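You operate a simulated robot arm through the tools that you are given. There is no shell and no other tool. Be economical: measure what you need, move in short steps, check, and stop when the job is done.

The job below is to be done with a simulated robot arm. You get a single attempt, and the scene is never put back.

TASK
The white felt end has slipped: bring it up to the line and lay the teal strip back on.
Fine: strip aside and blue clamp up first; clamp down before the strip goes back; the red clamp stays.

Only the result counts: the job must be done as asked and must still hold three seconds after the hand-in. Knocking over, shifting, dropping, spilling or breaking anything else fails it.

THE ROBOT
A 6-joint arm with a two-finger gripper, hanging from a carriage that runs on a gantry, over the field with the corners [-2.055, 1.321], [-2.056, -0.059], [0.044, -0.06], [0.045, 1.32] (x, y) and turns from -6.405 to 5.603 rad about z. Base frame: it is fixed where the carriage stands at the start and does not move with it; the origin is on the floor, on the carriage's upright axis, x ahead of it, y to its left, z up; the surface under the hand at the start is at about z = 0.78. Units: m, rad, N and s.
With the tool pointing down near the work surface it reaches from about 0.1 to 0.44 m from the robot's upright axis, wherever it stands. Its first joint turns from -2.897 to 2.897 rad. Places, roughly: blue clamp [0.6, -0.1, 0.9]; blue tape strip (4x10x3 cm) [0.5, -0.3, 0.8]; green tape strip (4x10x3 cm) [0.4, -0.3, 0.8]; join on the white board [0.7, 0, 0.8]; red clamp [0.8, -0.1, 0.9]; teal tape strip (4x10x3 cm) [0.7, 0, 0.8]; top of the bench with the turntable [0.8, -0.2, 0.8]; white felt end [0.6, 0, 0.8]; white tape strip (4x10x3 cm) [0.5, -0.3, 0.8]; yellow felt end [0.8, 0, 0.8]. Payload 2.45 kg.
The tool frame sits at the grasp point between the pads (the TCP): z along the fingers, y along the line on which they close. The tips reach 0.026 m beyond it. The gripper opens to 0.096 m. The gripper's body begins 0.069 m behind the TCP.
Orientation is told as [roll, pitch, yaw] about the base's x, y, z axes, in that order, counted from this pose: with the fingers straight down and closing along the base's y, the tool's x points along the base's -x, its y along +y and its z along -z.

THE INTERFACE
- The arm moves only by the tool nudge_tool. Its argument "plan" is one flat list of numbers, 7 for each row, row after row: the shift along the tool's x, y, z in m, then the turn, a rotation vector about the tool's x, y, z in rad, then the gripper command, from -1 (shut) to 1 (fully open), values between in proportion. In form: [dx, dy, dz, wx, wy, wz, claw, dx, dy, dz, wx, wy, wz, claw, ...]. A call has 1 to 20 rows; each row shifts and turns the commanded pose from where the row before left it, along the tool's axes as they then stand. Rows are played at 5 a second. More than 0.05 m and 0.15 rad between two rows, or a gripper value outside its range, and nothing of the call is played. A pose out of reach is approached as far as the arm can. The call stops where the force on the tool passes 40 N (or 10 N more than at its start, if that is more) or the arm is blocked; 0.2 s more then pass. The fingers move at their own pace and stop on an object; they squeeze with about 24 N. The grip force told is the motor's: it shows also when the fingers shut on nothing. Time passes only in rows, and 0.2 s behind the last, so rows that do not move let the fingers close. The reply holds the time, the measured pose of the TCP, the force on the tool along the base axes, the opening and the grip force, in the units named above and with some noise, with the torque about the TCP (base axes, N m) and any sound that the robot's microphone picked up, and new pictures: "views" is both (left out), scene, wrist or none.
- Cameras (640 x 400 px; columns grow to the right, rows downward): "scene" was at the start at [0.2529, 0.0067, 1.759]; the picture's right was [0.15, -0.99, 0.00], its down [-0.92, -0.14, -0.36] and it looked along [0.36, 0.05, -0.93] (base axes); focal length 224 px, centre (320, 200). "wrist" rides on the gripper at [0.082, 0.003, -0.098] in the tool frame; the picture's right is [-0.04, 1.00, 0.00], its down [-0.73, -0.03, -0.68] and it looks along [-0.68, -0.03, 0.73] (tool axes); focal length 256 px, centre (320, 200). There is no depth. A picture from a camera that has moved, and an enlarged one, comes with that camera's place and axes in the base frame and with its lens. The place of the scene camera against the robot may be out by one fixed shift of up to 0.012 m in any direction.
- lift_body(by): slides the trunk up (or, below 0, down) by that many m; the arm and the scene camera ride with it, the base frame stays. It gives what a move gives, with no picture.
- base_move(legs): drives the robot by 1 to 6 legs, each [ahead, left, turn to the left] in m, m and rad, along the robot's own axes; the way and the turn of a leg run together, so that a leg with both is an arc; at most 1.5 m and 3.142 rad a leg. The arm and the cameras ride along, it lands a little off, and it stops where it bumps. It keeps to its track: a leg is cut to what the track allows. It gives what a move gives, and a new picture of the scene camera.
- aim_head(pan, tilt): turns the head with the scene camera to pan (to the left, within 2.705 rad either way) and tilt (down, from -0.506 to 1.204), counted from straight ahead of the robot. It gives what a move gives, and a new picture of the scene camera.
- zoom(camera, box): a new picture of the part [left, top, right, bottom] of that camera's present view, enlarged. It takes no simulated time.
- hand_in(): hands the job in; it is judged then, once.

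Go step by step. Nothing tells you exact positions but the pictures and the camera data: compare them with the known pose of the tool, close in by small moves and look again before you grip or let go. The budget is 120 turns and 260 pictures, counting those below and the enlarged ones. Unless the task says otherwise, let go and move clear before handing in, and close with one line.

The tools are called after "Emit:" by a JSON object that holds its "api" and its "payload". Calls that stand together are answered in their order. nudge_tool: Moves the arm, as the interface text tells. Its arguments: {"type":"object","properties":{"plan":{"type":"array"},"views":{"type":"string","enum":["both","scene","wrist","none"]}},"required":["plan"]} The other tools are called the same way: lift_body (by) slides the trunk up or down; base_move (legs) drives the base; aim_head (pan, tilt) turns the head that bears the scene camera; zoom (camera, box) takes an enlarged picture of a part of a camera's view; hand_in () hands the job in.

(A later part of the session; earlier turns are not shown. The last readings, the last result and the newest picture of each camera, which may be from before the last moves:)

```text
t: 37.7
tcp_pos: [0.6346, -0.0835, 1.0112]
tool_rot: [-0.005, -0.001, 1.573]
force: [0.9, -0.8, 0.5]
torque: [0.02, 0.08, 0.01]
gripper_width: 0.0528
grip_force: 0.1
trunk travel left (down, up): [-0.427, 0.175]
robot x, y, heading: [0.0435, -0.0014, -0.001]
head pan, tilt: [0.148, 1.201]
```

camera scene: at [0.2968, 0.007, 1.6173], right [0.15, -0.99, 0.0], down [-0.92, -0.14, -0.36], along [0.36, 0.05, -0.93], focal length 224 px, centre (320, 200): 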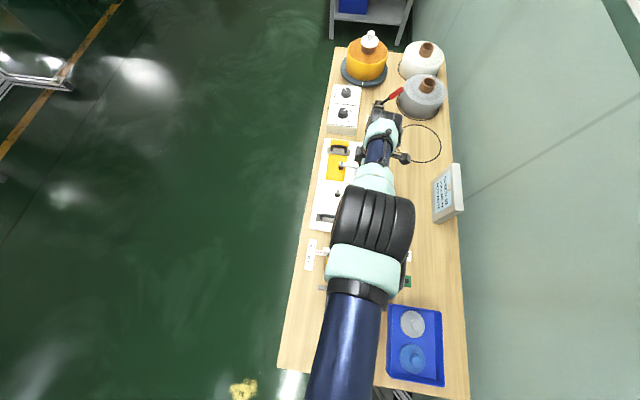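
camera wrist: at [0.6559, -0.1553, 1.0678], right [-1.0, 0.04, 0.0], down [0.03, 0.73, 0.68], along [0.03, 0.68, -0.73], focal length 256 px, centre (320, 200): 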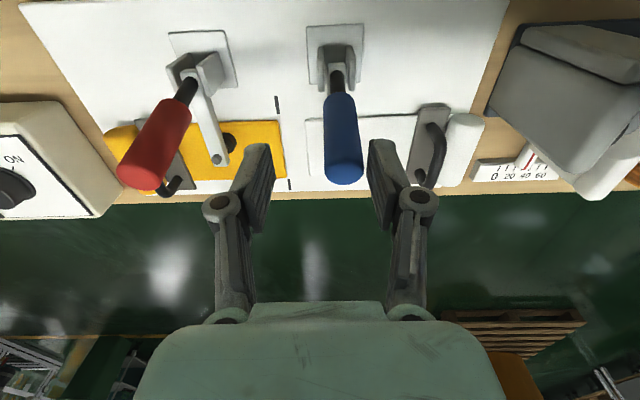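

Freed. I raise the arm relative to the trunk (to stay off the stretched limit) and centre over the handle.

Emit:
{"api": "nudge_tool", "payload": {"plan": [0, 0, -0.03, 0, 0, 0, 0.1, -0.009, -0.005, -0.03, 0, 0, 0, 0.1, -0.009, -0.005, 0, 0, 0, 0, 0.1], "views": "none"}}

Emit:
{"api": "lift_body", "payload": {"by": -0.08}}

Emit:
{"api": "nudge_tool", "payload": {"plan": [0, 0, 0, 0, 0, 0, 0.1], "views": "wrist"}}

```text
t: 38.5
tcp_pos: [0.6431, -0.065, 1.0693]
tool_rot: [-0.004, 0.0, 1.571]
force: [-0.6, 0.2, 0.2]
torque: [0.01, -0.01, 0.03]
gripper_width: 0.0529
grip_force: 0.1
trunk travel left (down, up): [-0.427, 0.175]
robot x, y, heading: [0.0453, -0.0032, 0.004]
head pan, tilt: [0.148, 1.201]
```

```text
t: 39.6
tcp_pos: [0.6432, -0.0652, 0.9893]
tool_rot: [-0.003, 0.0, 1.572]
force: [0.4, 1.1, 0.6]
torque: [0.0, -0.02, 0.0]
gripper_width: 0.0529
grip_force: 0.0
trunk travel left (down, up): [-0.347, 0.255]
robot x, y, heading: [0.0456, -0.0029, -0.001]
head pan, tilt: [0.148, 1.201]
```

```text
t: 40.0
tcp_pos: [0.6437, -0.0631, 0.9883]
tool_rot: [-0.004, 0.001, 1.571]
force: [0.4, 0.5, -0.7]
torque: [0.0, 0.02, 0.01]
gripper_width: 0.053
grip_force: 0.2
trunk travel left (down, up): [-0.347, 0.255]
robot x, y, heading: [0.0454, -0.0017, 0.004]
head pan, tilt: [0.148, 1.201]
camera wrist: at [0.6385, -0.1467, 1.0878], right [-1.0, 0.04, 0.0], down [0.03, 0.73, 0.68], along [0.03, 0.68, -0.73], focal length 256 px, centre (320, 200)
```

wrist: 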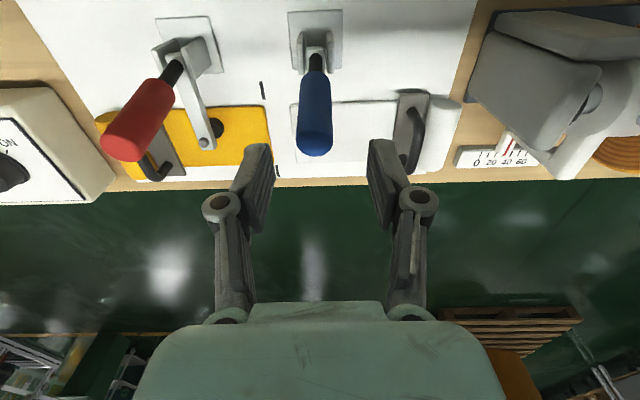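

Handle top at (0.646, -0.06) is centred. I lower around it.

Emit:
{"api": "lift_body", "payload": {"by": -0.06}}

Emit:
{"api": "nudge_tool", "payload": {"plan": [0, -0.002, 0, 0, 0, 0, 0.1], "views": "both"}}

```text
t: 41.0
tcp_pos: [0.6437, -0.0643, 0.9273]
tool_rot: [-0.004, 0.0, 1.571]
force: [-0.5, 0.5, 0.4]
torque: [-0.02, -0.03, -0.03]
gripper_width: 0.0529
grip_force: 0.0
trunk travel left (down, up): [-0.287, 0.315]
robot x, y, heading: [0.0415, -0.0013, -0.0]
head pan, tilt: [0.148, 1.201]
```

```text
t: 41.4
tcp_pos: [0.6452, -0.0645, 0.9291]
tool_rot: [-0.004, 0.001, 1.57]
force: [-0.2, -0.7, 0.6]
torque: [-0.03, -0.05, -0.02]
gripper_width: 0.0527
grip_force: 0.0
trunk travel left (down, up): [-0.287, 0.315]
robot x, y, heading: [0.0468, 0.0036, -0.002]
head pan, tilt: [0.148, 1.201]
camera scene: at [0.2968, 0.007, 1.5373], right [0.15, -0.99, 0.0], down [-0.92, -0.14, -0.36], along [0.36, 0.05, -0.93], focal length 224 px, centre (320, 200)
camera wrist: at [0.6398, -0.1466, 1.0277], right [-1.0, 0.04, 0.0], down [0.03, 0.73, 0.68], along [0.03, 0.68, -0.73], focal length 256 px, centre (320, 200)
```

scene: 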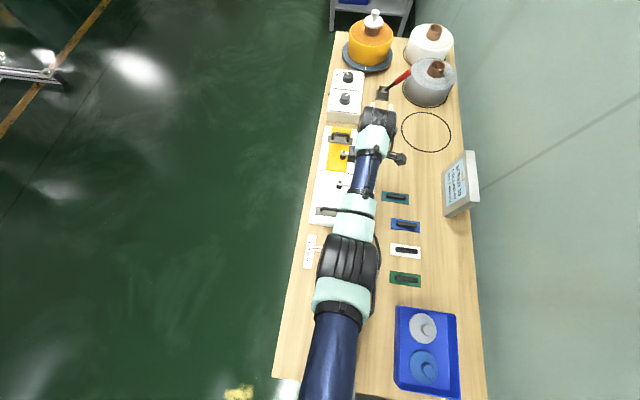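
wrist: 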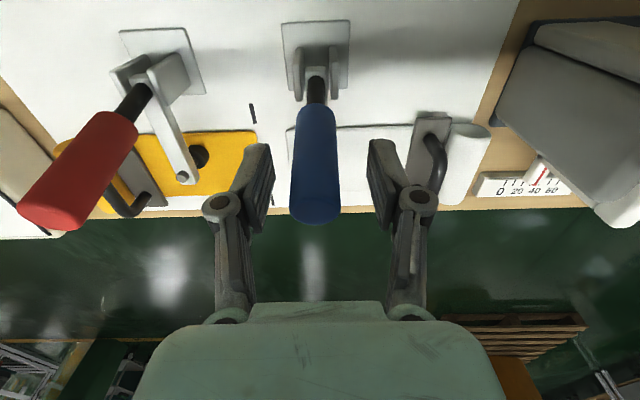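

Handle is between the fingers. I close on it.

Emit:
{"api": "nudge_tool", "payload": {"plan": [0, 0, 0, 0, 0, 0, -1, 0, 0, 0, 0, 0, 0, -1, 0, 0, 0, 0, 0, 0, -1], "views": "wrist"}}

```text
t: 42.2
tcp_pos: [0.647, -0.0646, 0.9284]
tool_rot: [-0.006, -0.002, 1.571]
force: [16.1, -0.7, -17.1]
torque: [0.01, -0.52, 0.11]
gripper_width: 0.0235
grip_force: 44.7
trunk travel left (down, up): [-0.287, 0.315]
robot x, y, heading: [0.0437, 0.0007, -0.001]
head pan, tilt: [0.148, 1.201]
camera wrist: at [0.6417, -0.1466, 1.028], right [-1.0, 0.04, -0.01], down [0.02, 0.73, 0.68], along [0.03, 0.68, -0.73], focal length 256 px, centre (320, 200)
```

wrist: 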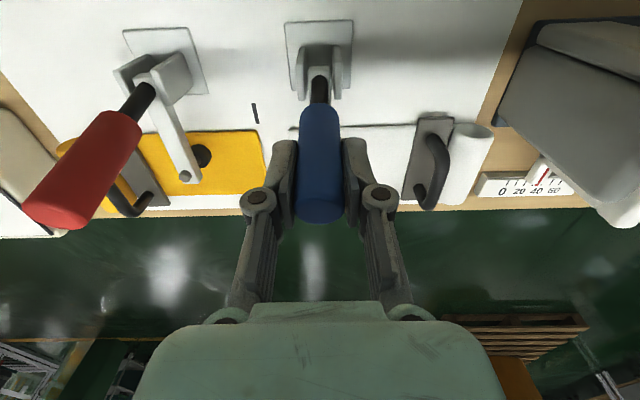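

Gripped. I ease x by 2 mm and begin swinging the handle back toward -y along an arc, in a small first step.

Emit:
{"api": "nudge_tool", "payload": {"plan": [0.004, -0.0015, -0.001, 0, 0, 0, -1, 0.006, 0, -0.001, 0, 0, 0, -1, 0.006, 0, -0.0007, 0, 0, 0, -1, 0.008, 0, 0, 0, 0, 0, -1, 0.008, 0, 0.0003, 0, 0, 0, -1], "views": "wrist"}}

```text
t: 43.0
tcp_pos: [0.6471, -0.0664, 0.9298]
tool_rot: [-0.002, -0.012, 1.582]
force: [5.0, 12.6, -8.1]
torque: [0.31, -0.23, -0.06]
gripper_width: 0.0238
grip_force: 45.1
trunk travel left (down, up): [-0.287, 0.315]
robot x, y, heading: [0.0458, -0.0002, 0.003]
head pan, tilt: [0.148, 1.201]
stopped in row 3: the force on the tool passed its limit at 42 N (the readings are from after the stop); the commanded pose is now the measured one
camera wrist: at [0.6431, -0.1493, 1.0274], right [-1.0, 0.03, 0.0], down [0.02, 0.73, 0.69], along [0.02, 0.69, -0.73], focal length 256 px, centre (320, 200)
```

wrist: 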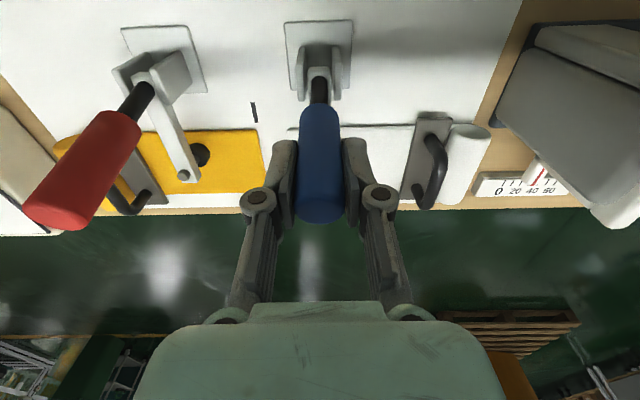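

Pulling to -y meets a firm stop at about 40 N. I test gently the other way to feel the mechanism.

Emit:
{"api": "nudge_tool", "payload": {"plan": [-0.003, 0, 0, 0, 0, 0, -1, -0.003, 0, 0, 0, 0, 0, -1, -0.004, 0, 0, 0, 0, 0, -1], "views": "wrist"}}

```text
t: 43.8
tcp_pos: [0.6465, -0.0657, 0.9287]
tool_rot: [-0.002, -0.003, 1.574]
force: [20.1, -5.5, -30.1]
torque: [-0.93, -0.52, 0.16]
gripper_width: 0.0236
grip_force: 45.4
trunk travel left (down, up): [-0.287, 0.315]
robot x, y, heading: [0.0443, -0.0003, -0.001]
head pan, tilt: [0.148, 1.201]
camera wrist: at [0.6424, -0.1476, 1.0279], right [-1.0, 0.04, 0.0], down [0.02, 0.73, 0.68], along [0.03, 0.68, -0.73], focal length 256 px, centre (320, 200)
```

wrist: 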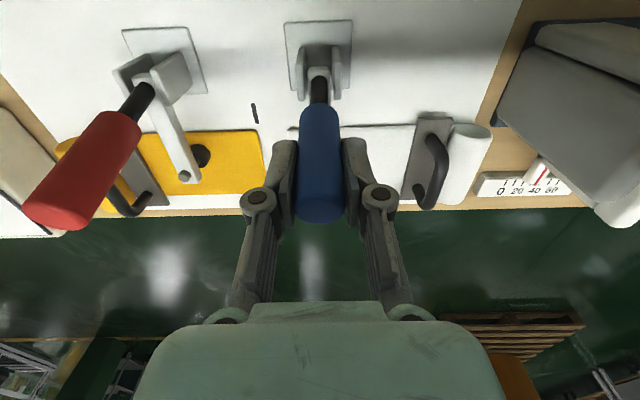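

Much of the force is grip misalignment (20 N in x, -30 N in z), which eats the force margin. I relieve that first.

Emit:
{"api": "nudge_tool", "payload": {"plan": [0.001, -0.002, 0.003, 0, 0, 0, -1, 0, 0, 0, 0, 0, 0, -1], "views": "none"}}

Emit:
{"api": "nudge_tool", "payload": {"plan": [0, -0.002, 0.003, 0, 0, 0, -1, 0, 0, 0, 0, 0, 0, -1], "views": "none"}}

```text
t: 44.4
tcp_pos: [0.6473, -0.0645, 0.9298]
tool_rot: [-0.001, -0.005, 1.576]
force: [-12.4, -6.8, 20.9]
torque: [-0.54, 0.46, -0.23]
gripper_width: 0.0235
grip_force: 45.7
trunk travel left (down, up): [-0.287, 0.315]
robot x, y, heading: [0.041, -0.0006, -0.0]
head pan, tilt: [0.148, 1.201]
```

```text
t: 44.7
tcp_pos: [0.6464, -0.0647, 0.9283]
tool_rot: [0.001, -0.006, 1.577]
force: [-10.0, -3.3, 13.3]
torque: [-0.07, 0.51, 0.06]
gripper_width: 0.0239
grip_force: 44.9
trunk travel left (down, up): [-0.287, 0.315]
robot x, y, heading: [0.0426, 0.0025, 0.003]
head pan, tilt: [0.148, 1.201]
stopped in row 1: the force on the tool passed its limit at 48 N (the readings are from after the stop); the commanded pose is now the measured one
```

Nearly neutral now. I try the pull again along the tangent, in small steps.

Emit:
{"api": "nudge_tool", "payload": {"plan": [0.003, 0, -0.0005, 0, 0, 0, -1, 0.003, 0, -0.0005, 0, 0, 0, -1, 0.003, 0, -0.0005, 0, 0, 0, -1, 0.003, 0, -0.0005, 0, 0, 0, -1], "views": "none"}}

```text
t: 45.7
tcp_pos: [0.6467, -0.0667, 0.9291]
tool_rot: [0.0, -0.015, 1.581]
force: [-10.4, 28.0, 11.3]
torque: [1.37, 0.19, -0.03]
gripper_width: 0.0234
grip_force: 44.9
trunk travel left (down, up): [-0.287, 0.315]
robot x, y, heading: [0.0422, -0.001, 0.003]
head pan, tilt: [0.148, 1.201]
```

It holds at 28 N; a toggle would need to break over. I increase a little at a time.

Emit:
{"api": "nudge_tool", "payload": {"plan": [0.003, 0, -0.0005, 0, 0, 0, -1, 0, 0, 0, 0, 0, 0, -1], "views": "none"}}

Emit:
{"api": "nudge_tool", "payload": {"plan": [0.003, 0, -0.0005, 0, 0, 0, -1, 0, 0, 0, 0, 0, 0, -1], "views": "wrist"}}

```text
t: 46.3
tcp_pos: [0.6469, -0.0688, 0.9297]
tool_rot: [0.001, -0.017, 1.581]
force: [-13.8, 33.0, 18.2]
torque: [1.82, 0.4, -0.05]
gripper_width: 0.0237
grip_force: 45.2
trunk travel left (down, up): [-0.287, 0.315]
robot x, y, heading: [0.046, -0.0008, 0.0]
head pan, tilt: [0.148, 1.201]
```

```text
t: 46.9
tcp_pos: [0.6473, -0.0729, 0.9303]
tool_rot: [0.0, -0.016, 1.577]
force: [-12.6, 32.2, 14.1]
torque: [1.8, 0.35, -0.08]
gripper_width: 0.0238
grip_force: 44.9
trunk travel left (down, up): [-0.287, 0.315]
robot x, y, heading: [0.0456, -0.0014, -0.002]
head pan, tilt: [0.148, 1.201]
camera wrist: at [0.6431, -0.157, 1.0272], right [-1.0, 0.03, 0.0], down [0.02, 0.72, 0.69], along [0.02, 0.69, -0.72], focal length 256 px, centre (320, 200)
```

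wrist: 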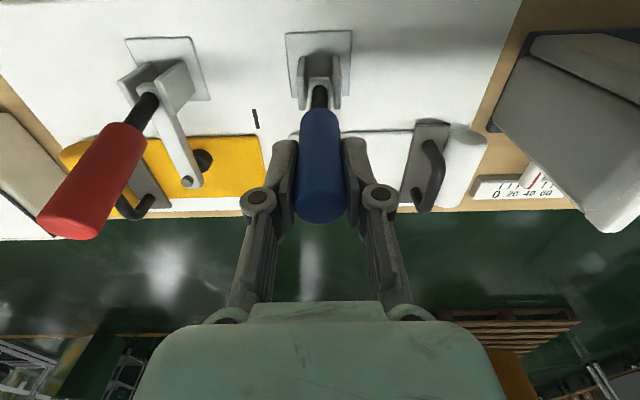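

It has begun to yield: the handle moved 8 mm with the force level at about 33 N. I continue at that pace.

Emit:
{"api": "nudge_tool", "payload": {"plan": [0.003, 0, 0, 0, 0, 0, -1, 0.003, 0, 0, 0, 0, 0, -1, 0.003, 0, 0, 0, 0, 0, -1, 0.003, 0, 0, 0, 0, 0, -1, 0.003, 0, 0, 0, 0, 0, -1], "views": "none"}}

```text
t: 48.1
tcp_pos: [0.6478, -0.091, 0.9285]
tool_rot: [-0.001, -0.013, 1.577]
force: [4.4, 21.6, -18.8]
torque: [1.75, -0.08, 0.04]
gripper_width: 0.0235
grip_force: 44.7
trunk travel left (down, up): [-0.287, 0.315]
robot x, y, heading: [0.0428, -0.0016, -0.004]
head pan, tilt: [0.148, 1.201]
```

Moving well, past vertical. I follow the arc down on the -y side.

Emit:
{"api": "nudge_tool", "payload": {"plan": [0.002, 0, 0.002, 0, 0, 0, -1, 0.0035, 0, 0.0006, 0, 0, 0, -1, 0.0035, 0, 0.0008, 0, 0, 0, -1, 0.0035, 0, 0.001, 0, 0, 0, -1, 0.0035, 0, 0.0012, 0, 0, 0, -1, 0.0035, 0, 0.0014, 0, 0, 0, -1, 0.0035, 0, 0.0016, 0, 0, 0, -1], "views": "wrist"}}

```text
t: 49.7
tcp_pos: [0.648, -0.1155, 0.9219]
tool_rot: [-0.001, -0.011, 1.578]
force: [-9.8, 16.2, 7.0]
torque: [1.7, 0.26, -0.04]
gripper_width: 0.0238
grip_force: 45.2
trunk travel left (down, up): [-0.287, 0.315]
robot x, y, heading: [0.0447, -0.0013, 0.007]
head pan, tilt: [0.148, 1.201]
camera wrist: at [0.6431, -0.1989, 1.0202], right [-1.0, 0.03, 0.0], down [0.03, 0.73, 0.69], along [0.02, 0.69, -0.73], focal length 256 px, centre (320, 200)
```

wrist: 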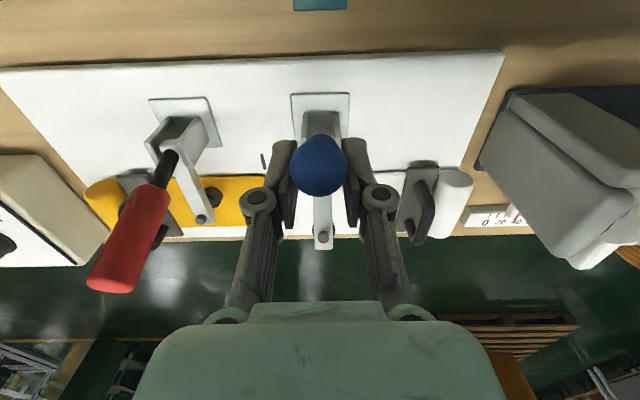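

The clamp arm is rising. I continue the arc.

Emit:
{"api": "nudge_tool", "payload": {"plan": [0.0038, 0, 0.0017, 0, 0, 0, -1, 0.0037, 0, 0.0019, 0, 0, 0, -1, 0.0036, 0, 0.0021, 0, 0, 0, -1, 0.0035, 0, 0.0023, 0, 0, 0, -1, 0.0034, 0, 0.0024, 0, 0, 0, -1, 0.0032, 0, 0.0026, 0, 0, 0, -1, 0.0031, 0, 0.0028, 0, 0, 0, -1, 0.0029, 0, 0.003, 0, 0, 0, -1, 0.0028, 0, 0.0031, 0, 0, 0, -1, 0.0026, 0, 0.0033, 0, 0, 0, -1], "views": "wrist"}}

```text
t: 51.5
tcp_pos: [0.6469, -0.1393, 0.9051]
tool_rot: [0.004, -0.014, 1.581]
force: [-11.0, 12.9, 11.6]
torque: [0.83, 0.71, 0.03]
gripper_width: 0.0233
grip_force: 45.0
trunk travel left (down, up): [-0.287, 0.315]
robot x, y, heading: [0.0443, 0.004, 0.003]
head pan, tilt: [0.148, 1.201]
stopped in row 9: the force on the tool passed its limit at 45 N (the readings are from after the stop); the commanded pose is now the measured one
camera wrist: at [0.6438, -0.2222, 1.0031], right [-1.0, 0.03, 0.0], down [0.02, 0.72, 0.69], along [0.02, 0.69, -0.72], focal length 256 px, centre (320, 200)
```

wrist: 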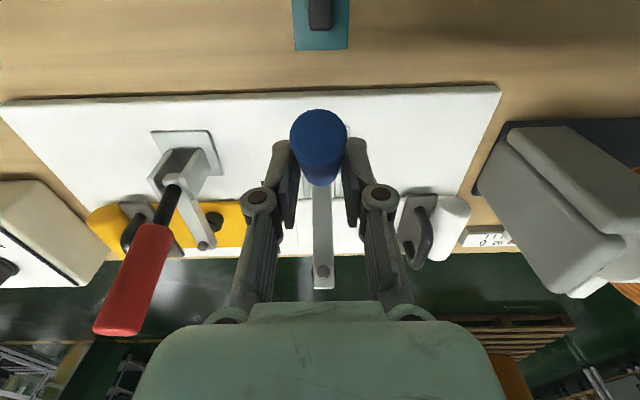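

The arm is well up now. I try a bit further with finer steps to see whether this is the end stop.

Emit:
{"api": "nudge_tool", "payload": {"plan": [0.002, 0, 0.002, 0, 0, 0, -1, 0.002, 0, 0.002, 0, 0, 0, -1, 0.002, 0, 0.0023, 0, 0, 0, -1, 0.002, 0, 0.0023, 0, 0, 0, -1, 0.0018, 0, 0.0025, 0, 0, 0, -1, 0.0018, 0, 0.0025, 0, 0, 0, -1], "views": "both"}}

```text
t: 52.0
tcp_pos: [0.647, -0.1387, 0.9066]
tool_rot: [0.006, -0.015, 1.583]
force: [-12.4, 10.1, 11.0]
torque: [0.52, 0.78, -0.06]
gripper_width: 0.0236
grip_force: 45.1
trunk travel left (down, up): [-0.287, 0.315]
robot x, y, heading: [0.0444, 0.0004, 0.004]
head pan, tilt: [0.148, 1.201]
stopped in row 2: the force on the tool passed its limit at 45 N (the readings are from after the stop); the commanded pose is now the measured one
camera scene: at [0.295, 0.0099, 1.5369], right [0.15, -0.99, 0.0], down [-0.92, -0.14, -0.36], along [0.36, 0.06, -0.93], focal length 224 px, centre (320, 200)
camera wrist: at [0.6443, -0.2225, 1.0029], right [-1.0, 0.03, 0.01], down [0.03, 0.72, 0.69], along [0.01, 0.69, -0.72], focal length 256 px, centre (320, 200)
```

scene: 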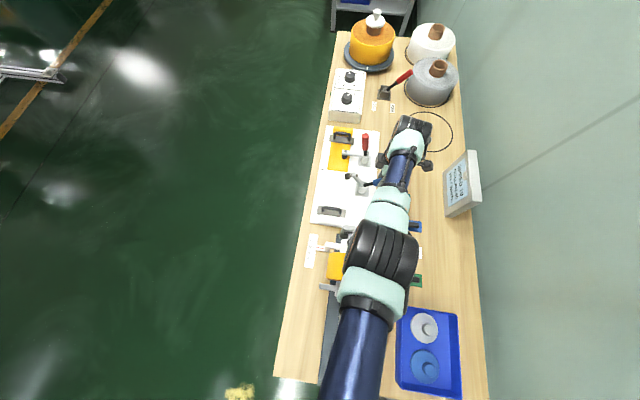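
wrist: 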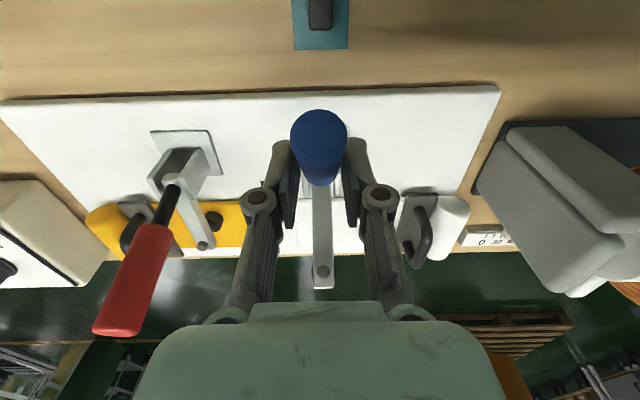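

Emit:
{"api": "zoom", "payload": {"camera": "scene", "box": [310, 115, 410, 235]}}

Emit:
{"api": "zoom", "payload": {"camera": "wrist", "box": [220, 80, 440, 300]}}

```text
3.33 times, centred on (360, 175) of scene
camera zoom: at [0.295, 0.0099, 1.5369], right [0.15, -0.99, 0.0], down [-0.92, -0.14, -0.36], along [0.36, 0.06, -0.93], focal length 746 px, centre (187, 283)
```

zoom: 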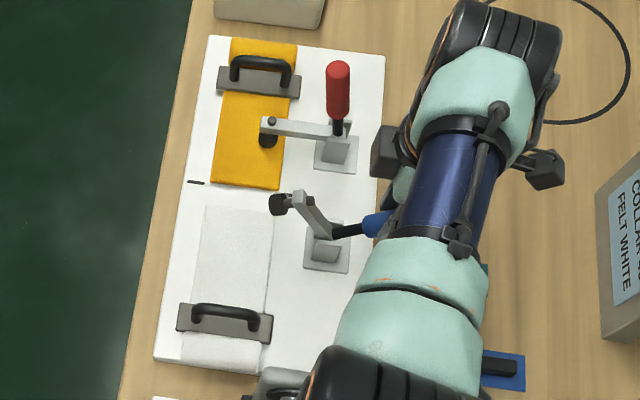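

```text
1.82 times, centred on (330, 190) of wrist
camera zoom: at [0.6443, -0.2225, 1.0029], right [-1.0, 0.03, 0.01], down [0.03, 0.72, 0.69], along [0.01, 0.69, -0.72], focal length 465 px, centre (302, 218)
```

zoom: 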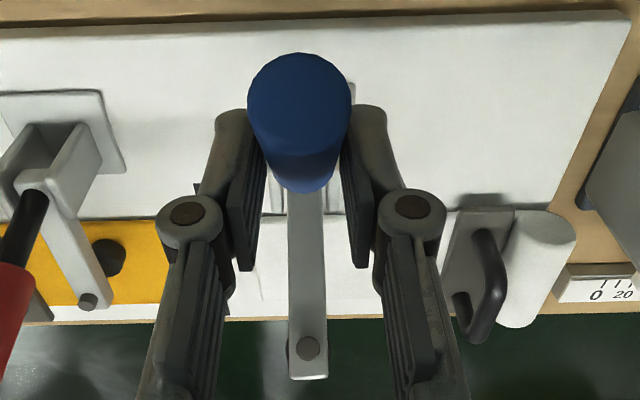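

The blue clamp arm stands raised about 60° with the pad well clear. I let go and rise.

Emit:
{"api": "nudge_tool", "payload": {"plan": [0, 0, 0, 0, 0, 0, 0.1, 0, 0, 0, 0, 0, 0, 0.1, 0, 0, 0, 0, 0, 0, 0.1], "views": "none"}}

Emit:
{"api": "lift_body", "payload": {"by": 0.1}}

Emit:
{"api": "nudge_tool", "payload": {"plan": [0, 0, 0, 0, 0, 0, 0.1], "views": "both"}}

```text
t: 52.8
tcp_pos: [0.6497, -0.1415, 0.9055]
tool_rot: [0.001, -0.012, 1.581]
force: [0.0, 0.3, -0.3]
torque: [0.0, -0.01, 0.01]
gripper_width: 0.0525
grip_force: 0.0
trunk travel left (down, up): [-0.287, 0.315]
robot x, y, heading: [0.0398, 0.0008, 0.004]
head pan, tilt: [0.148, 1.201]
```

```text
t: 54.1
tcp_pos: [0.65, -0.1418, 1.0054]
tool_rot: [0.0, -0.014, 1.581]
force: [-0.5, 0.1, -0.6]
torque: [0.02, 0.01, 0.0]
gripper_width: 0.0528
grip_force: 0.1
trunk travel left (down, up): [-0.387, 0.215]
robot x, y, heading: [0.0443, 0.001, -0.002]
head pan, tilt: [0.148, 1.201]
```

```text
t: 54.5
tcp_pos: [0.6502, -0.1419, 1.0063]
tool_rot: [0.002, -0.012, 1.581]
force: [0.6, 0.7, -0.2]
torque: [0.03, -0.01, -0.03]
gripper_width: 0.0528
grip_force: 0.1
trunk travel left (down, up): [-0.387, 0.215]
robot x, y, heading: [0.0401, 0.0031, 0.003]
head pan, tilt: [0.148, 1.201]
camera scene: at [0.296, 0.0086, 1.6372], right [0.15, -0.99, 0.0], down [-0.92, -0.14, -0.36], along [0.36, 0.05, -0.93], focal length 224 px, centre (320, 200)
camera wrist: at [0.6458, -0.2261, 1.1042], right [-1.0, 0.03, 0.0], down [0.02, 0.73, 0.69], along [0.02, 0.69, -0.73], focal length 256 px, centre (320, 200)
```

scene: 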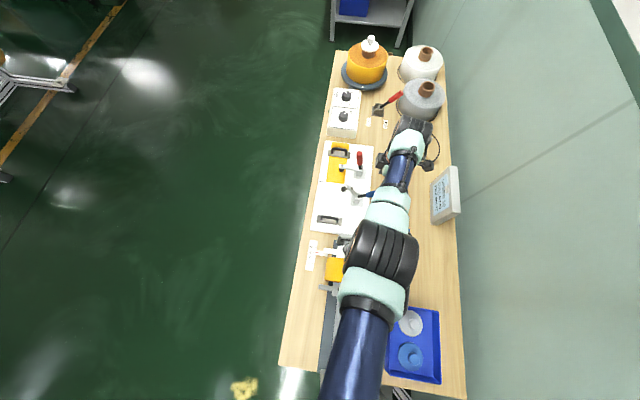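
wrist: 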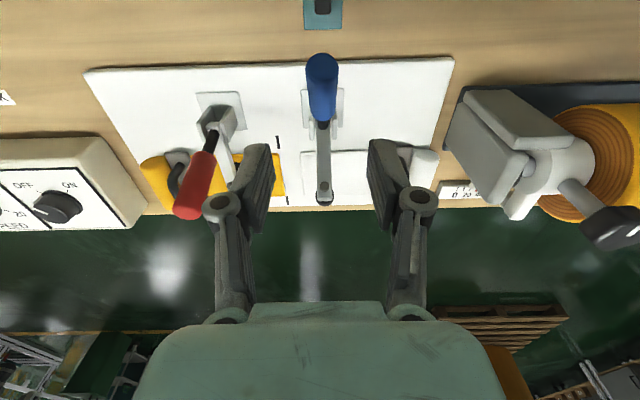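

The clamp stays up. Next the white felt's handle at about (0.543, 0.003): I move back first, then left over it.

Emit:
{"api": "nudge_tool", "payload": {"plan": [0, 0.036, 0, 0, 0, 0, 0.1, 0, 0.036, 0, 0, 0, 0, 0.1, -0.01, 0.035, 0, 0, 0, 0, 0.1, -0.045, 0, 0, 0, 0, 0, 0.1, -0.045, 0, 0, 0, 0, 0, 0.1, -0.045, 0, 0, 0, 0, 0, 0.1], "views": "both"}}

```text
t: 55.9
tcp_pos: [0.542, -0.0006, 1.006]
tool_rot: [0.002, -0.012, 1.581]
force: [0.0, -1.1, 0.2]
torque: [0.0, -0.01, -0.02]
gripper_width: 0.0529
grip_force: 0.0
trunk travel left (down, up): [-0.387, 0.215]
robot x, y, heading: [0.0404, 0.0001, 0.004]
head pan, tilt: [0.148, 1.201]
camera scene: at [0.2959, 0.0085, 1.6373], right [0.15, -0.99, 0.0], down [-0.92, -0.14, -0.36], along [0.36, 0.05, -0.93], focal length 224 px, centre (320, 200)
camera wrist: at [0.5385, -0.0841, 1.1044], right [-1.0, 0.03, 0.0], down [0.02, 0.73, 0.69], along [0.02, 0.69, -0.73], focal length 256 px, centre (320, 200)
```

scene: 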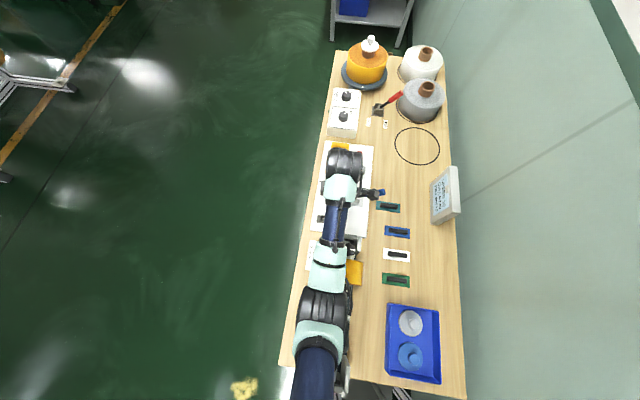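
wrist: 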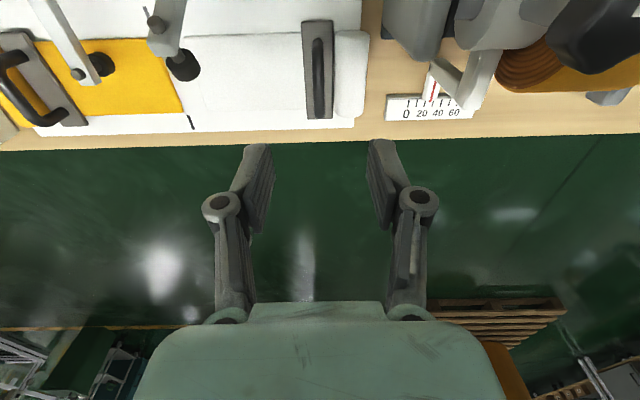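

Handle bar reads (0.543, -0.002). Here I can descend with the arm itself, keeping the elbow high above the roller.

Emit:
{"api": "nudge_tool", "payload": {"plan": [0, 0, 0.03, 0, 0, 0, 0.1, 0, 0, 0.03, 0, 0, 0, 0.1, 0, 0, 0.03, 0, 0, 0, 0.1, 0, 0, 0.02, 0, 0, 0, 0.1], "views": "wrist"}}

```text
t: 56.9
tcp_pos: [0.539, 0.0044, 0.8966]
tool_rot: [0.0, -0.012, 1.582]
force: [0.7, -0.6, 0.2]
torque: [0.02, 0.04, -0.02]
gripper_width: 0.0526
grip_force: 0.0
trunk travel left (down, up): [-0.387, 0.215]
robot x, y, heading: [0.043, 0.0008, -0.0]
head pan, tilt: [0.148, 1.201]
camera wrist: at [0.5352, -0.0789, 0.9949], right [-1.0, 0.03, 0.0], down [0.02, 0.73, 0.69], along [0.02, 0.69, -0.73], focal length 256 px, centre (320, 200)
```

wrist: 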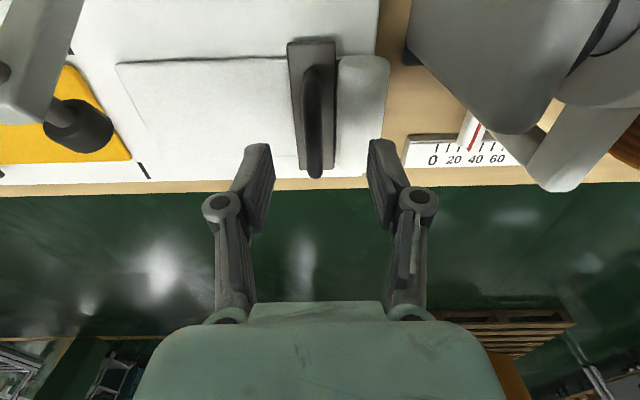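

I adjust to the bar (x +2.5 mm) and go down to it.

Emit:
{"api": "nudge_tool", "payload": {"plan": [0.002, -0.0025, 0.02, 0, 0, 0, 0.1, 0.001, 0, 0.015, 0, 0, 0, 0.1, 0, 0, 0.008, 0, 0, 0, 0.1], "views": "wrist"}}

```text
t: 57.7
tcp_pos: [0.5408, 0.0006, 0.8565]
tool_rot: [0.001, -0.013, 1.582]
force: [-1.2, -0.8, 0.4]
torque: [0.02, 0.0, 0.0]
gripper_width: 0.053
grip_force: 0.0
trunk travel left (down, up): [-0.387, 0.215]
robot x, y, heading: [0.0486, 0.0033, 0.008]
head pan, tilt: [0.148, 1.201]
camera wrist: at [0.5385, -0.0828, 0.9535], right [-1.0, 0.03, 0.0], down [0.02, 0.73, 0.69], along [0.02, 0.69, -0.73], focal length 256 px, centre (320, 200)
```

wrist: 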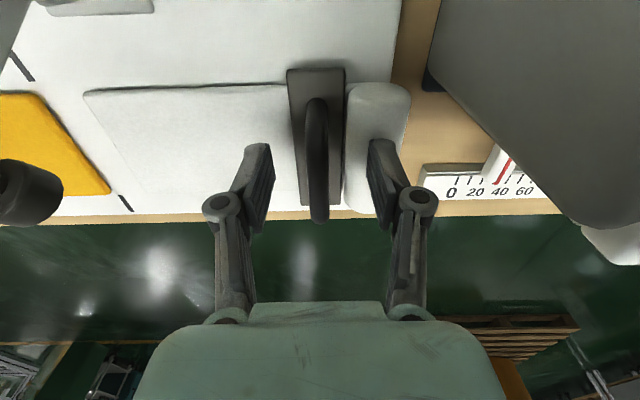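

Emit:
{"api": "nudge_tool", "payload": {"plan": [-0.002, -0.002, 0.006, 0, 0, 0, 0.1, 0, 0, 0.006, 0, 0, 0, 0.1], "views": "both"}}

```text
t: 58.3
tcp_pos: [0.544, 0.0019, 0.8425]
tool_rot: [0.003, -0.012, 1.582]
force: [0.1, -1.2, 3.0]
torque: [-0.09, 0.04, 0.06]
gripper_width: 0.0593
grip_force: 0.9
trunk travel left (down, up): [-0.387, 0.215]
robot x, y, heading: [0.0463, -0.0, 0.005]
head pan, tilt: [0.148, 1.201]
camera scene: at [0.2961, 0.0085, 1.637], right [0.15, -0.99, 0.0], down [-0.92, -0.14, -0.36], along [0.36, 0.05, -0.93], focal length 224 px, centre (320, 200)
camera wrist: at [0.5405, -0.0808, 0.9407], right [-1.0, 0.03, 0.0], down [0.02, 0.73, 0.69], along [0.02, 0.69, -0.73], focal length 256 px, centre (320, 200)
```

scene: 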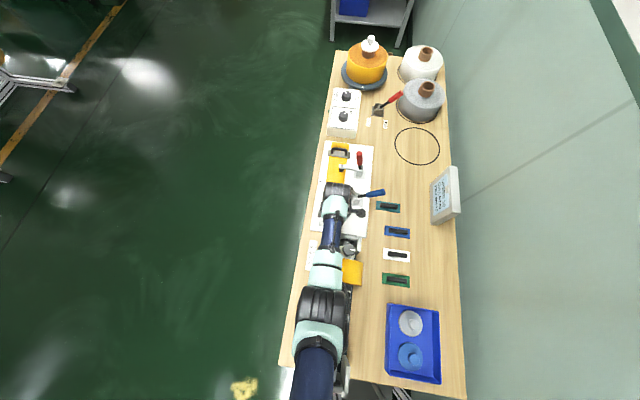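
wrist: 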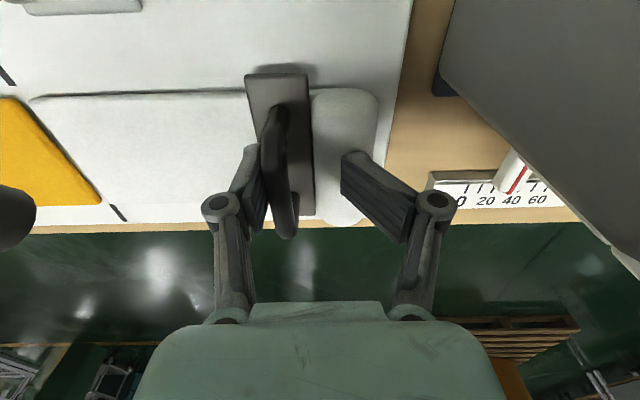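

The felt shifted a little toward +x as the near finger came down beside its rolled end. I look closely before closing.

Emit:
{"api": "zoom", "payload": {"camera": "wrist", "box": [0, 40, 460, 300]}}

Emit:
{"api": "zoom", "payload": {"camera": "scene", "box": [305, 130, 385, 250]}}

```text
1.39 times, centred on (230, 170) of wrist
camera zoom: at [0.5405, -0.0808, 0.9407], right [-1.0, 0.03, 0.0], down [0.02, 0.73, 0.69], along [0.02, 0.69, -0.73], focal length 356 px, centre (445, 242)
```

zoom: 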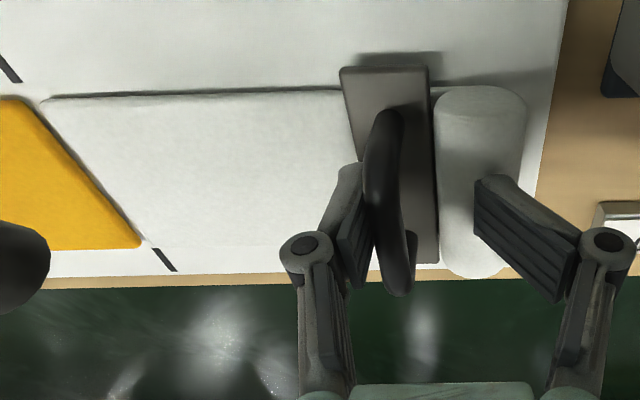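

```text
3.33 times, centred on (345, 190) of scene
camera zoom: at [0.2961, 0.0085, 1.637], right [0.15, -0.99, 0.0], down [-0.92, -0.14, -0.36], along [0.36, 0.05, -0.93], focal length 746 px, centre (237, 233)
```

zoom: 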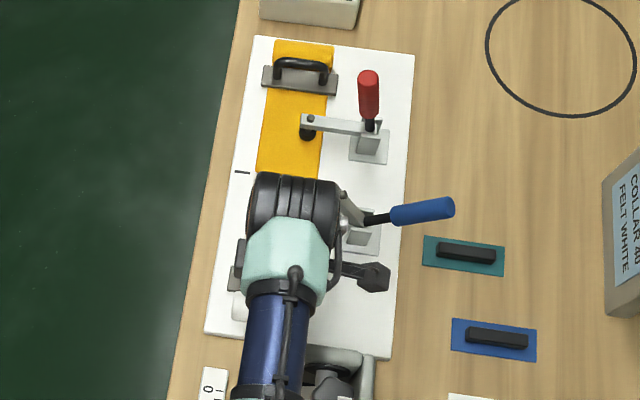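

The felt end is already most of the way to the line but slightly skewed. I rise a little and re-measure before gripping the bar with a narrower opening.

Emit:
{"api": "nudge_tool", "payload": {"plan": [0, 0, -0.01, 0, 0, 0, 0.1, 0, 0, -0.02, 0, 0, 0, -0.1], "views": "wrist"}}

Emit:
{"api": "zoom", "payload": {"camera": "wrist", "box": [0, 20, 400, 240]}}

```text
t: 58.9
tcp_pos: [0.5438, 0.0036, 0.8737]
tool_rot: [0.004, -0.014, 1.582]
force: [0.1, -0.2, 0.3]
torque: [0.02, -0.01, 0.03]
gripper_width: 0.0443
grip_force: 0.1
trunk travel left (down, up): [-0.387, 0.215]
robot x, y, heading: [0.0445, 0.0021, 0.003]
head pan, tilt: [0.148, 1.201]
camera wrist: at [0.5408, -0.0796, 0.9712], right [-1.0, 0.03, 0.0], down [0.02, 0.73, 0.69], along [0.02, 0.69, -0.73], focal length 256 px, centre (320, 200)
```

wrist: 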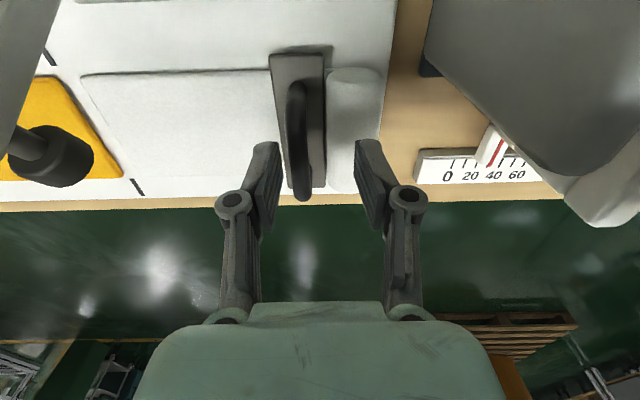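

```text
1.60 times, centred on (200, 130) of wrist
camera zoom: at [0.5408, -0.0796, 0.9712], right [-1.0, 0.03, 0.0], down [0.02, 0.73, 0.69], along [0.02, 0.69, -0.73], focal length 410 px, centre (512, 312)
```

zoom: 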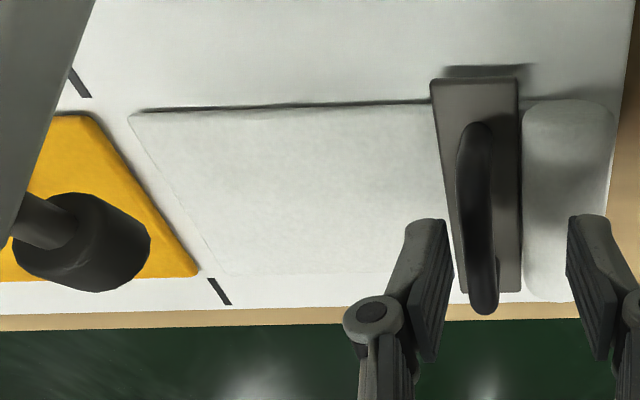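

White end is about 11 mm short of the yellow end with ~2° skew; the bar is now at x ≈ 0.5555. I centre on it and grip higher so the near finger clears the rolled end; closing the pads should also square it.

Emit:
{"api": "nudge_tool", "payload": {"plan": [0.003, -0.0117, 0, 0, 0, 0, -0.25, 0, 0, 0.01, 0, 0, 0, -0.25, 0, 0, 0.008, 0, 0, 0, -0.25], "views": "wrist"}}

```text
t: 59.7
tcp_pos: [0.5565, 0.0013, 0.8553]
tool_rot: [0.001, -0.012, 1.581]
force: [-0.5, -0.4, 0.3]
torque: [0.01, -0.02, 0.01]
gripper_width: 0.036
grip_force: 0.0
trunk travel left (down, up): [-0.387, 0.215]
robot x, y, heading: [0.045, 0.0065, -0.0]
head pan, tilt: [0.148, 1.201]
camera wrist: at [0.5542, -0.083, 0.9534], right [-1.0, 0.03, 0.0], down [0.02, 0.73, 0.69], along [0.02, 0.69, -0.73], focal length 256 px, centre (320, 200)
```

wrist: 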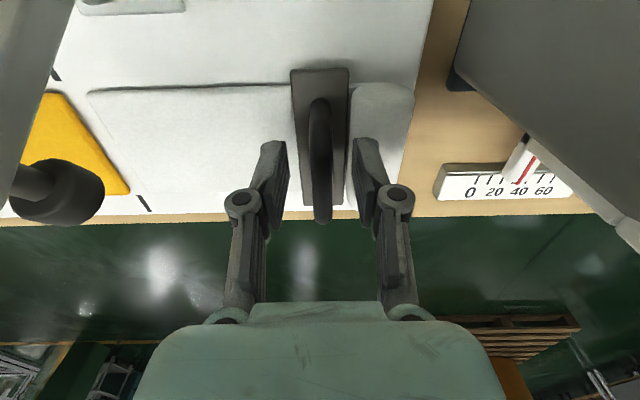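

Centred. I close on the bar.

Emit:
{"api": "nudge_tool", "payload": {"plan": [0, 0, 0, 0, 0, 0, -1, 0, 0, 0, 0, 0, 0, -1, 0, 0, 0, 0, 0, 0, -1], "views": "wrist"}}

Emit:
{"api": "zoom", "payload": {"camera": "wrist", "box": [0, 20, 400, 240]}}

```text
t: 60.5
tcp_pos: [0.5573, -0.0006, 0.8558]
tool_rot: [0.002, -0.012, 1.58]
force: [0.7, 0.3, -2.0]
torque: [0.08, -0.02, -0.63]
gripper_width: 0.011
grip_force: 38.4
trunk travel left (down, up): [-0.387, 0.215]
robot x, y, heading: [0.0449, 0.0022, 0.001]
head pan, tilt: [0.148, 1.201]
camera wrist: at [0.554, -0.083, 0.9533], right [-1.0, 0.03, 0.0], down [0.02, 0.73, 0.69], along [0.02, 0.69, -0.73], focal length 256 px, centre (320, 200)
```

wrist: 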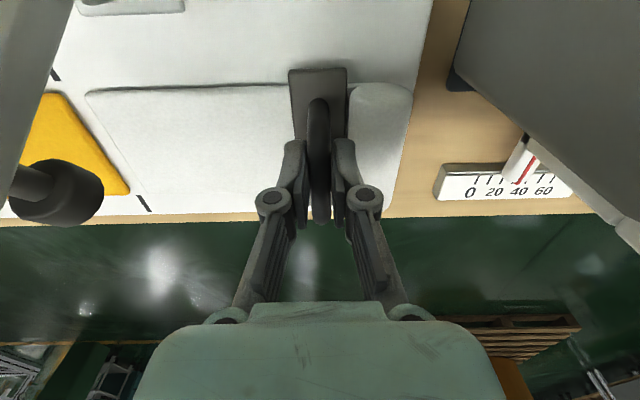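

```text
1.60 times, centred on (200, 130) of wrist
camera zoom: at [0.554, -0.083, 0.9533], right [-1.0, 0.03, 0.0], down [0.02, 0.73, 0.69], along [0.02, 0.69, -0.73], focal length 410 px, centre (512, 312)
```

zoom: 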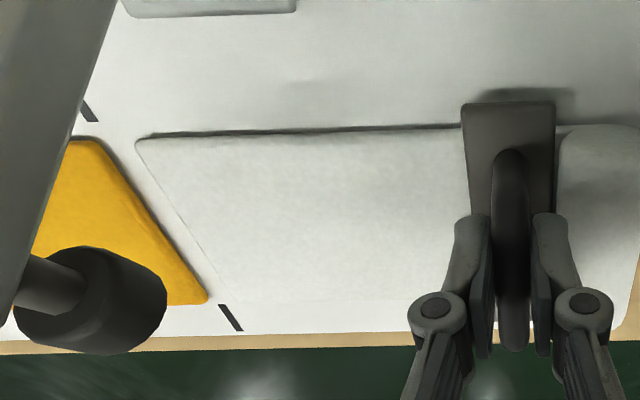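

The felt is square now (gaps about 11 mm both sides). I slide it +10 mm toward the line and look.

Emit:
{"api": "nudge_tool", "payload": {"plan": [0, -0.003, 0, 0, 0, 0, -1, 0, -0.003, 0, 0, 0, 0, -1, 0, -0.003, 0, 0, 0, 0, -1, 0, 0, 0, 0, 0, 0, -1], "views": "wrist"}}

Emit:
{"api": "zoom", "payload": {"camera": "wrist", "box": [0, 60, 200, 240]}}

```text
t: 61.5
tcp_pos: [0.5673, 0.0011, 0.8559]
tool_rot: [0.002, -0.012, 1.581]
force: [-0.1, 1.4, -1.7]
torque: [-0.02, 0.03, -0.64]
gripper_width: 0.011
grip_force: 38.4
trunk travel left (down, up): [-0.387, 0.215]
robot x, y, heading: [0.0429, 0.0015, 0.005]
head pan, tilt: [0.148, 1.201]
camera wrist: at [0.5637, -0.0831, 0.9533], right [-1.0, 0.03, 0.0], down [0.02, 0.73, 0.69], along [0.02, 0.69, -0.73], focal length 256 px, centre (320, 200)
```

wrist: 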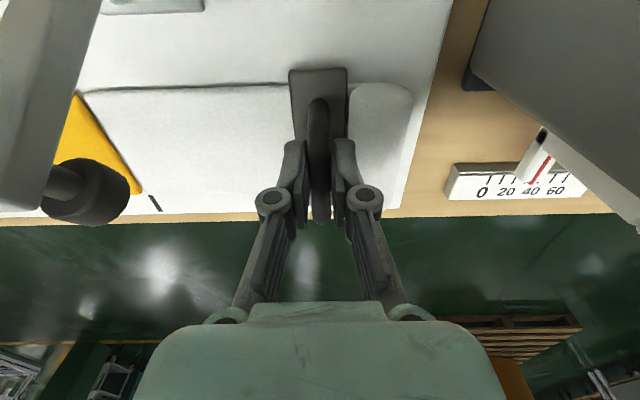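

```text
2.22 times, centred on (100, 150) of wrist
camera zoom: at [0.5637, -0.0831, 0.9533], right [-1.0, 0.03, 0.0], down [0.02, 0.73, 0.69], along [0.02, 0.69, -0.73], focal length 569 px, centre (809, 311)
```

zoom: 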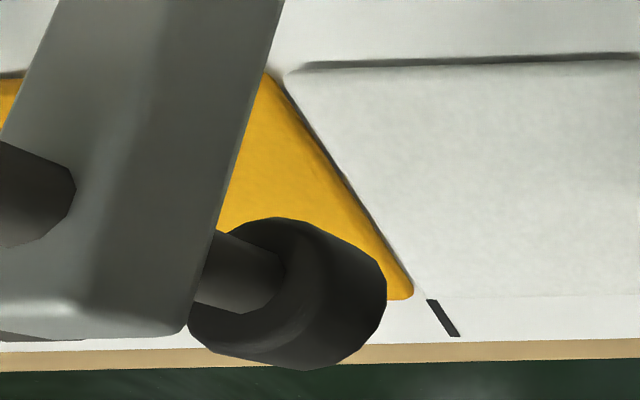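

Emit:
{"api": "zoom", "payload": {"camera": "wrist", "box": [80, 80, 160, 160]}}

Emit:
{"api": "zoom", "payload": {"camera": "wrist", "box": [110, 150, 170, 220]}}

```text
5.00 times, centred on (120, 120) of wrist
camera zoom: at [0.5637, -0.0831, 0.9533], right [-1.0, 0.03, 0.0], down [0.02, 0.73, 0.69], along [0.02, 0.69, -0.73], focal length 1280 px, centre (1320, 600)
```

zoom: 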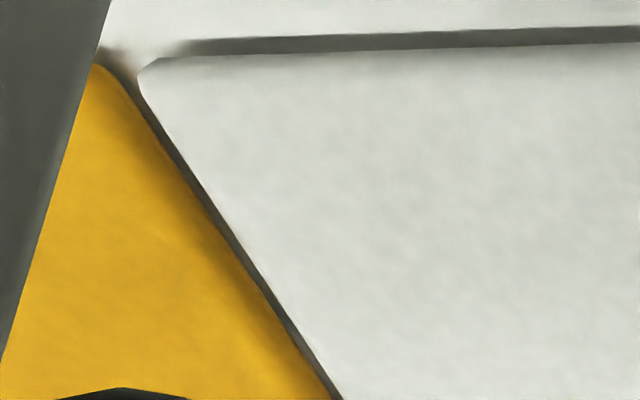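

```text
5.71 times, centred on (140, 185) of wrist
camera zoom: at [0.5637, -0.0831, 0.9533], right [-1.0, 0.03, 0.0], down [0.02, 0.73, 0.69], along [0.02, 0.69, -0.73], focal length 1463 px, centre (1349, 286)
```

zoom: 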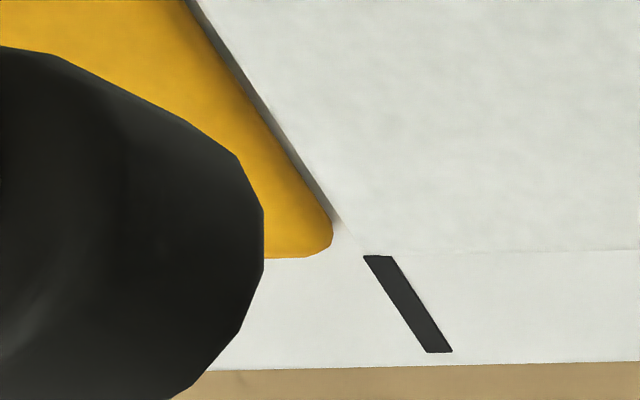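

The white edge is within about 2–3 mm of the line. I advance 2 mm more, watching the force.

Emit:
{"api": "nudge_tool", "payload": {"plan": [0, -0.002, 0, 0, 0, 0, -1, 0, 0, 0, 0, 0, 0, -1], "views": "wrist"}}

Emit:
{"api": "zoom", "payload": {"camera": "wrist", "box": [110, 150, 170, 220]}}

Emit:
{"api": "zoom", "payload": {"camera": "wrist", "box": [80, 80, 160, 160]}}

```text
t: 62.1
tcp_pos: [0.5699, -0.0003, 0.8563]
tool_rot: [0.0, -0.012, 1.58]
force: [-0.3, 4.7, 1.1]
torque: [-0.08, 0.01, -0.64]
gripper_width: 0.0111
grip_force: 37.7
trunk travel left (down, up): [-0.387, 0.215]
robot x, y, heading: [0.0431, -0.0003, 0.007]
head pan, tilt: [0.148, 1.201]
camera wrist: at [0.5656, -0.0832, 0.9532], right [-1.0, 0.03, 0.0], down [0.02, 0.73, 0.69], along [0.02, 0.69, -0.73], focal length 256 px, centre (320, 200)
```

wrist: 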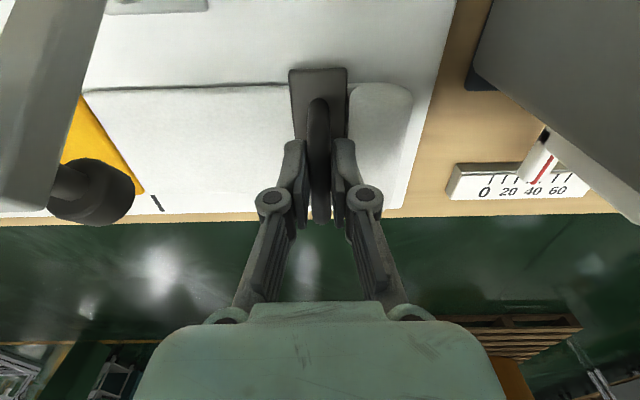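

```text
5.71 times, centred on (140, 185) of wrist
camera zoom: at [0.5656, -0.0832, 0.9532], right [-1.0, 0.03, 0.0], down [0.02, 0.73, 0.69], along [0.02, 0.69, -0.73], focal length 1463 px, centre (1349, 286)
```

zoom: 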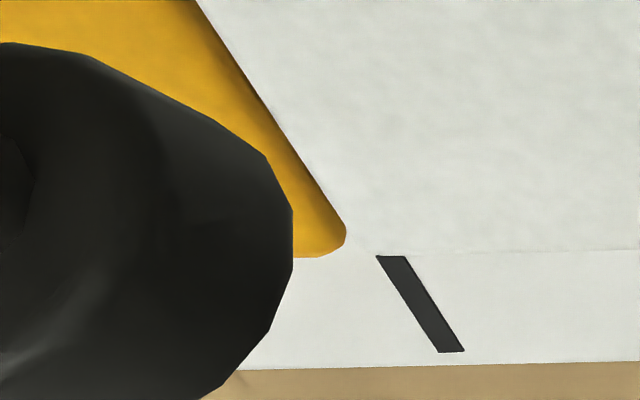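

```text
5.00 times, centred on (120, 120) of wrist
camera zoom: at [0.5656, -0.0832, 0.9532], right [-1.0, 0.03, 0.0], down [0.02, 0.73, 0.69], along [0.02, 0.69, -0.73], focal length 1280 px, centre (1320, 600)
```

zoom: 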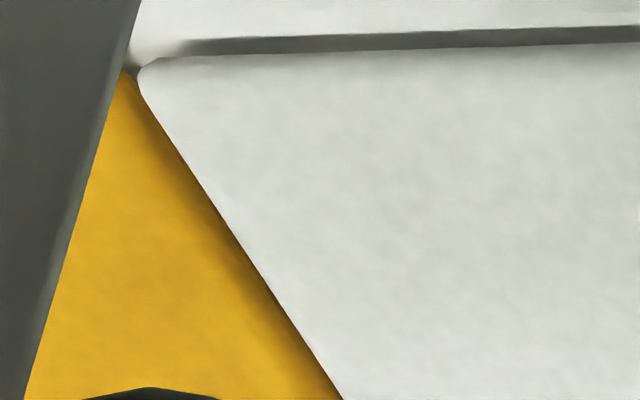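

The white end now butts at the line with no visible gap, and the yellow hasn't moved relative to the tick. I let go of the bar and rise.

Emit:
{"api": "nudge_tool", "payload": {"plan": [0, 0, 0, 0, 0, 0, -0.3, 0, 0, 0, 0, 0, 0, -0.3, 0, 0, -0.02, 0, 0, 0, -0.3, 0, 0, -0.04, 0, 0, 0, -0.3, 0, 0, -0.04, 0, 0, 0, -0.3], "views": "both"}}

Emit:
{"api": "zoom", "payload": {"camera": "wrist", "box": [80, 0, 400, 200]}}

```text
t: 63.3
tcp_pos: [0.5699, -0.0036, 0.9558]
tool_rot: [0.004, -0.011, 1.582]
force: [-0.4, 0.3, 0.0]
torque: [-0.01, 0.0, 0.04]
gripper_width: 0.0336
grip_force: 0.0
trunk travel left (down, up): [-0.387, 0.215]
robot x, y, heading: [0.0426, 0.0006, 0.003]
head pan, tilt: [0.148, 1.201]
camera scene: at [0.296, 0.0086, 1.6372], right [0.15, -0.99, 0.0], down [-0.92, -0.14, -0.36], along [0.36, 0.05, -0.93], focal length 224 px, centre (320, 200)
camera wrist: at [0.5655, -0.0862, 1.0536], right [-1.0, 0.03, 0.0], down [0.02, 0.73, 0.69], along [0.02, 0.69, -0.73], focal length 256 px, centre (320, 200)
```

scene: 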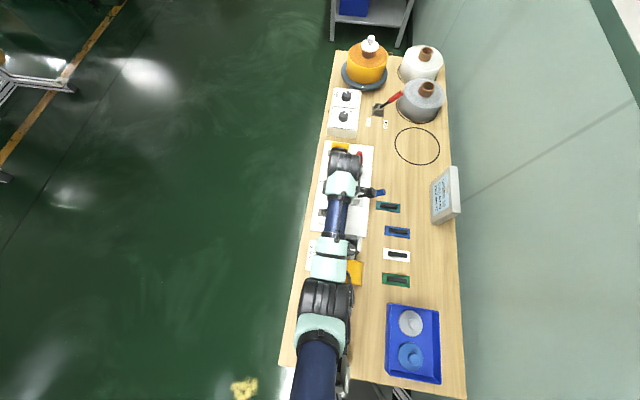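
wrist: 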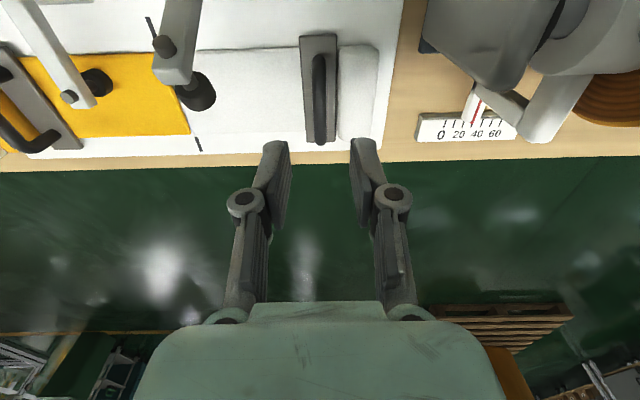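

```text
2.00 times, centred on (240, 100) of wrist
camera zoom: at [0.5655, -0.0862, 1.0536], right [-1.0, 0.03, 0.0], down [0.02, 0.73, 0.69], along [0.02, 0.69, -0.73], focal length 512 px, centre (480, 400)
```

zoom: 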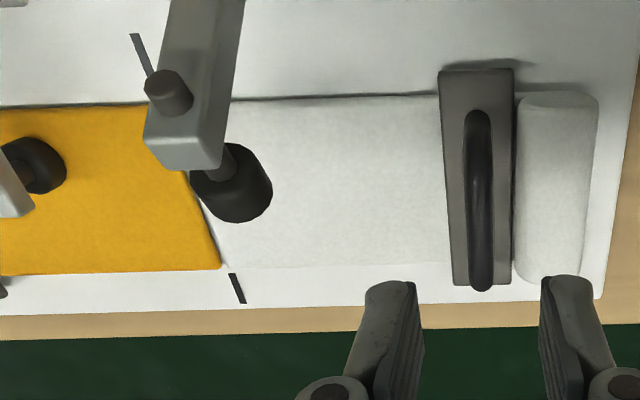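

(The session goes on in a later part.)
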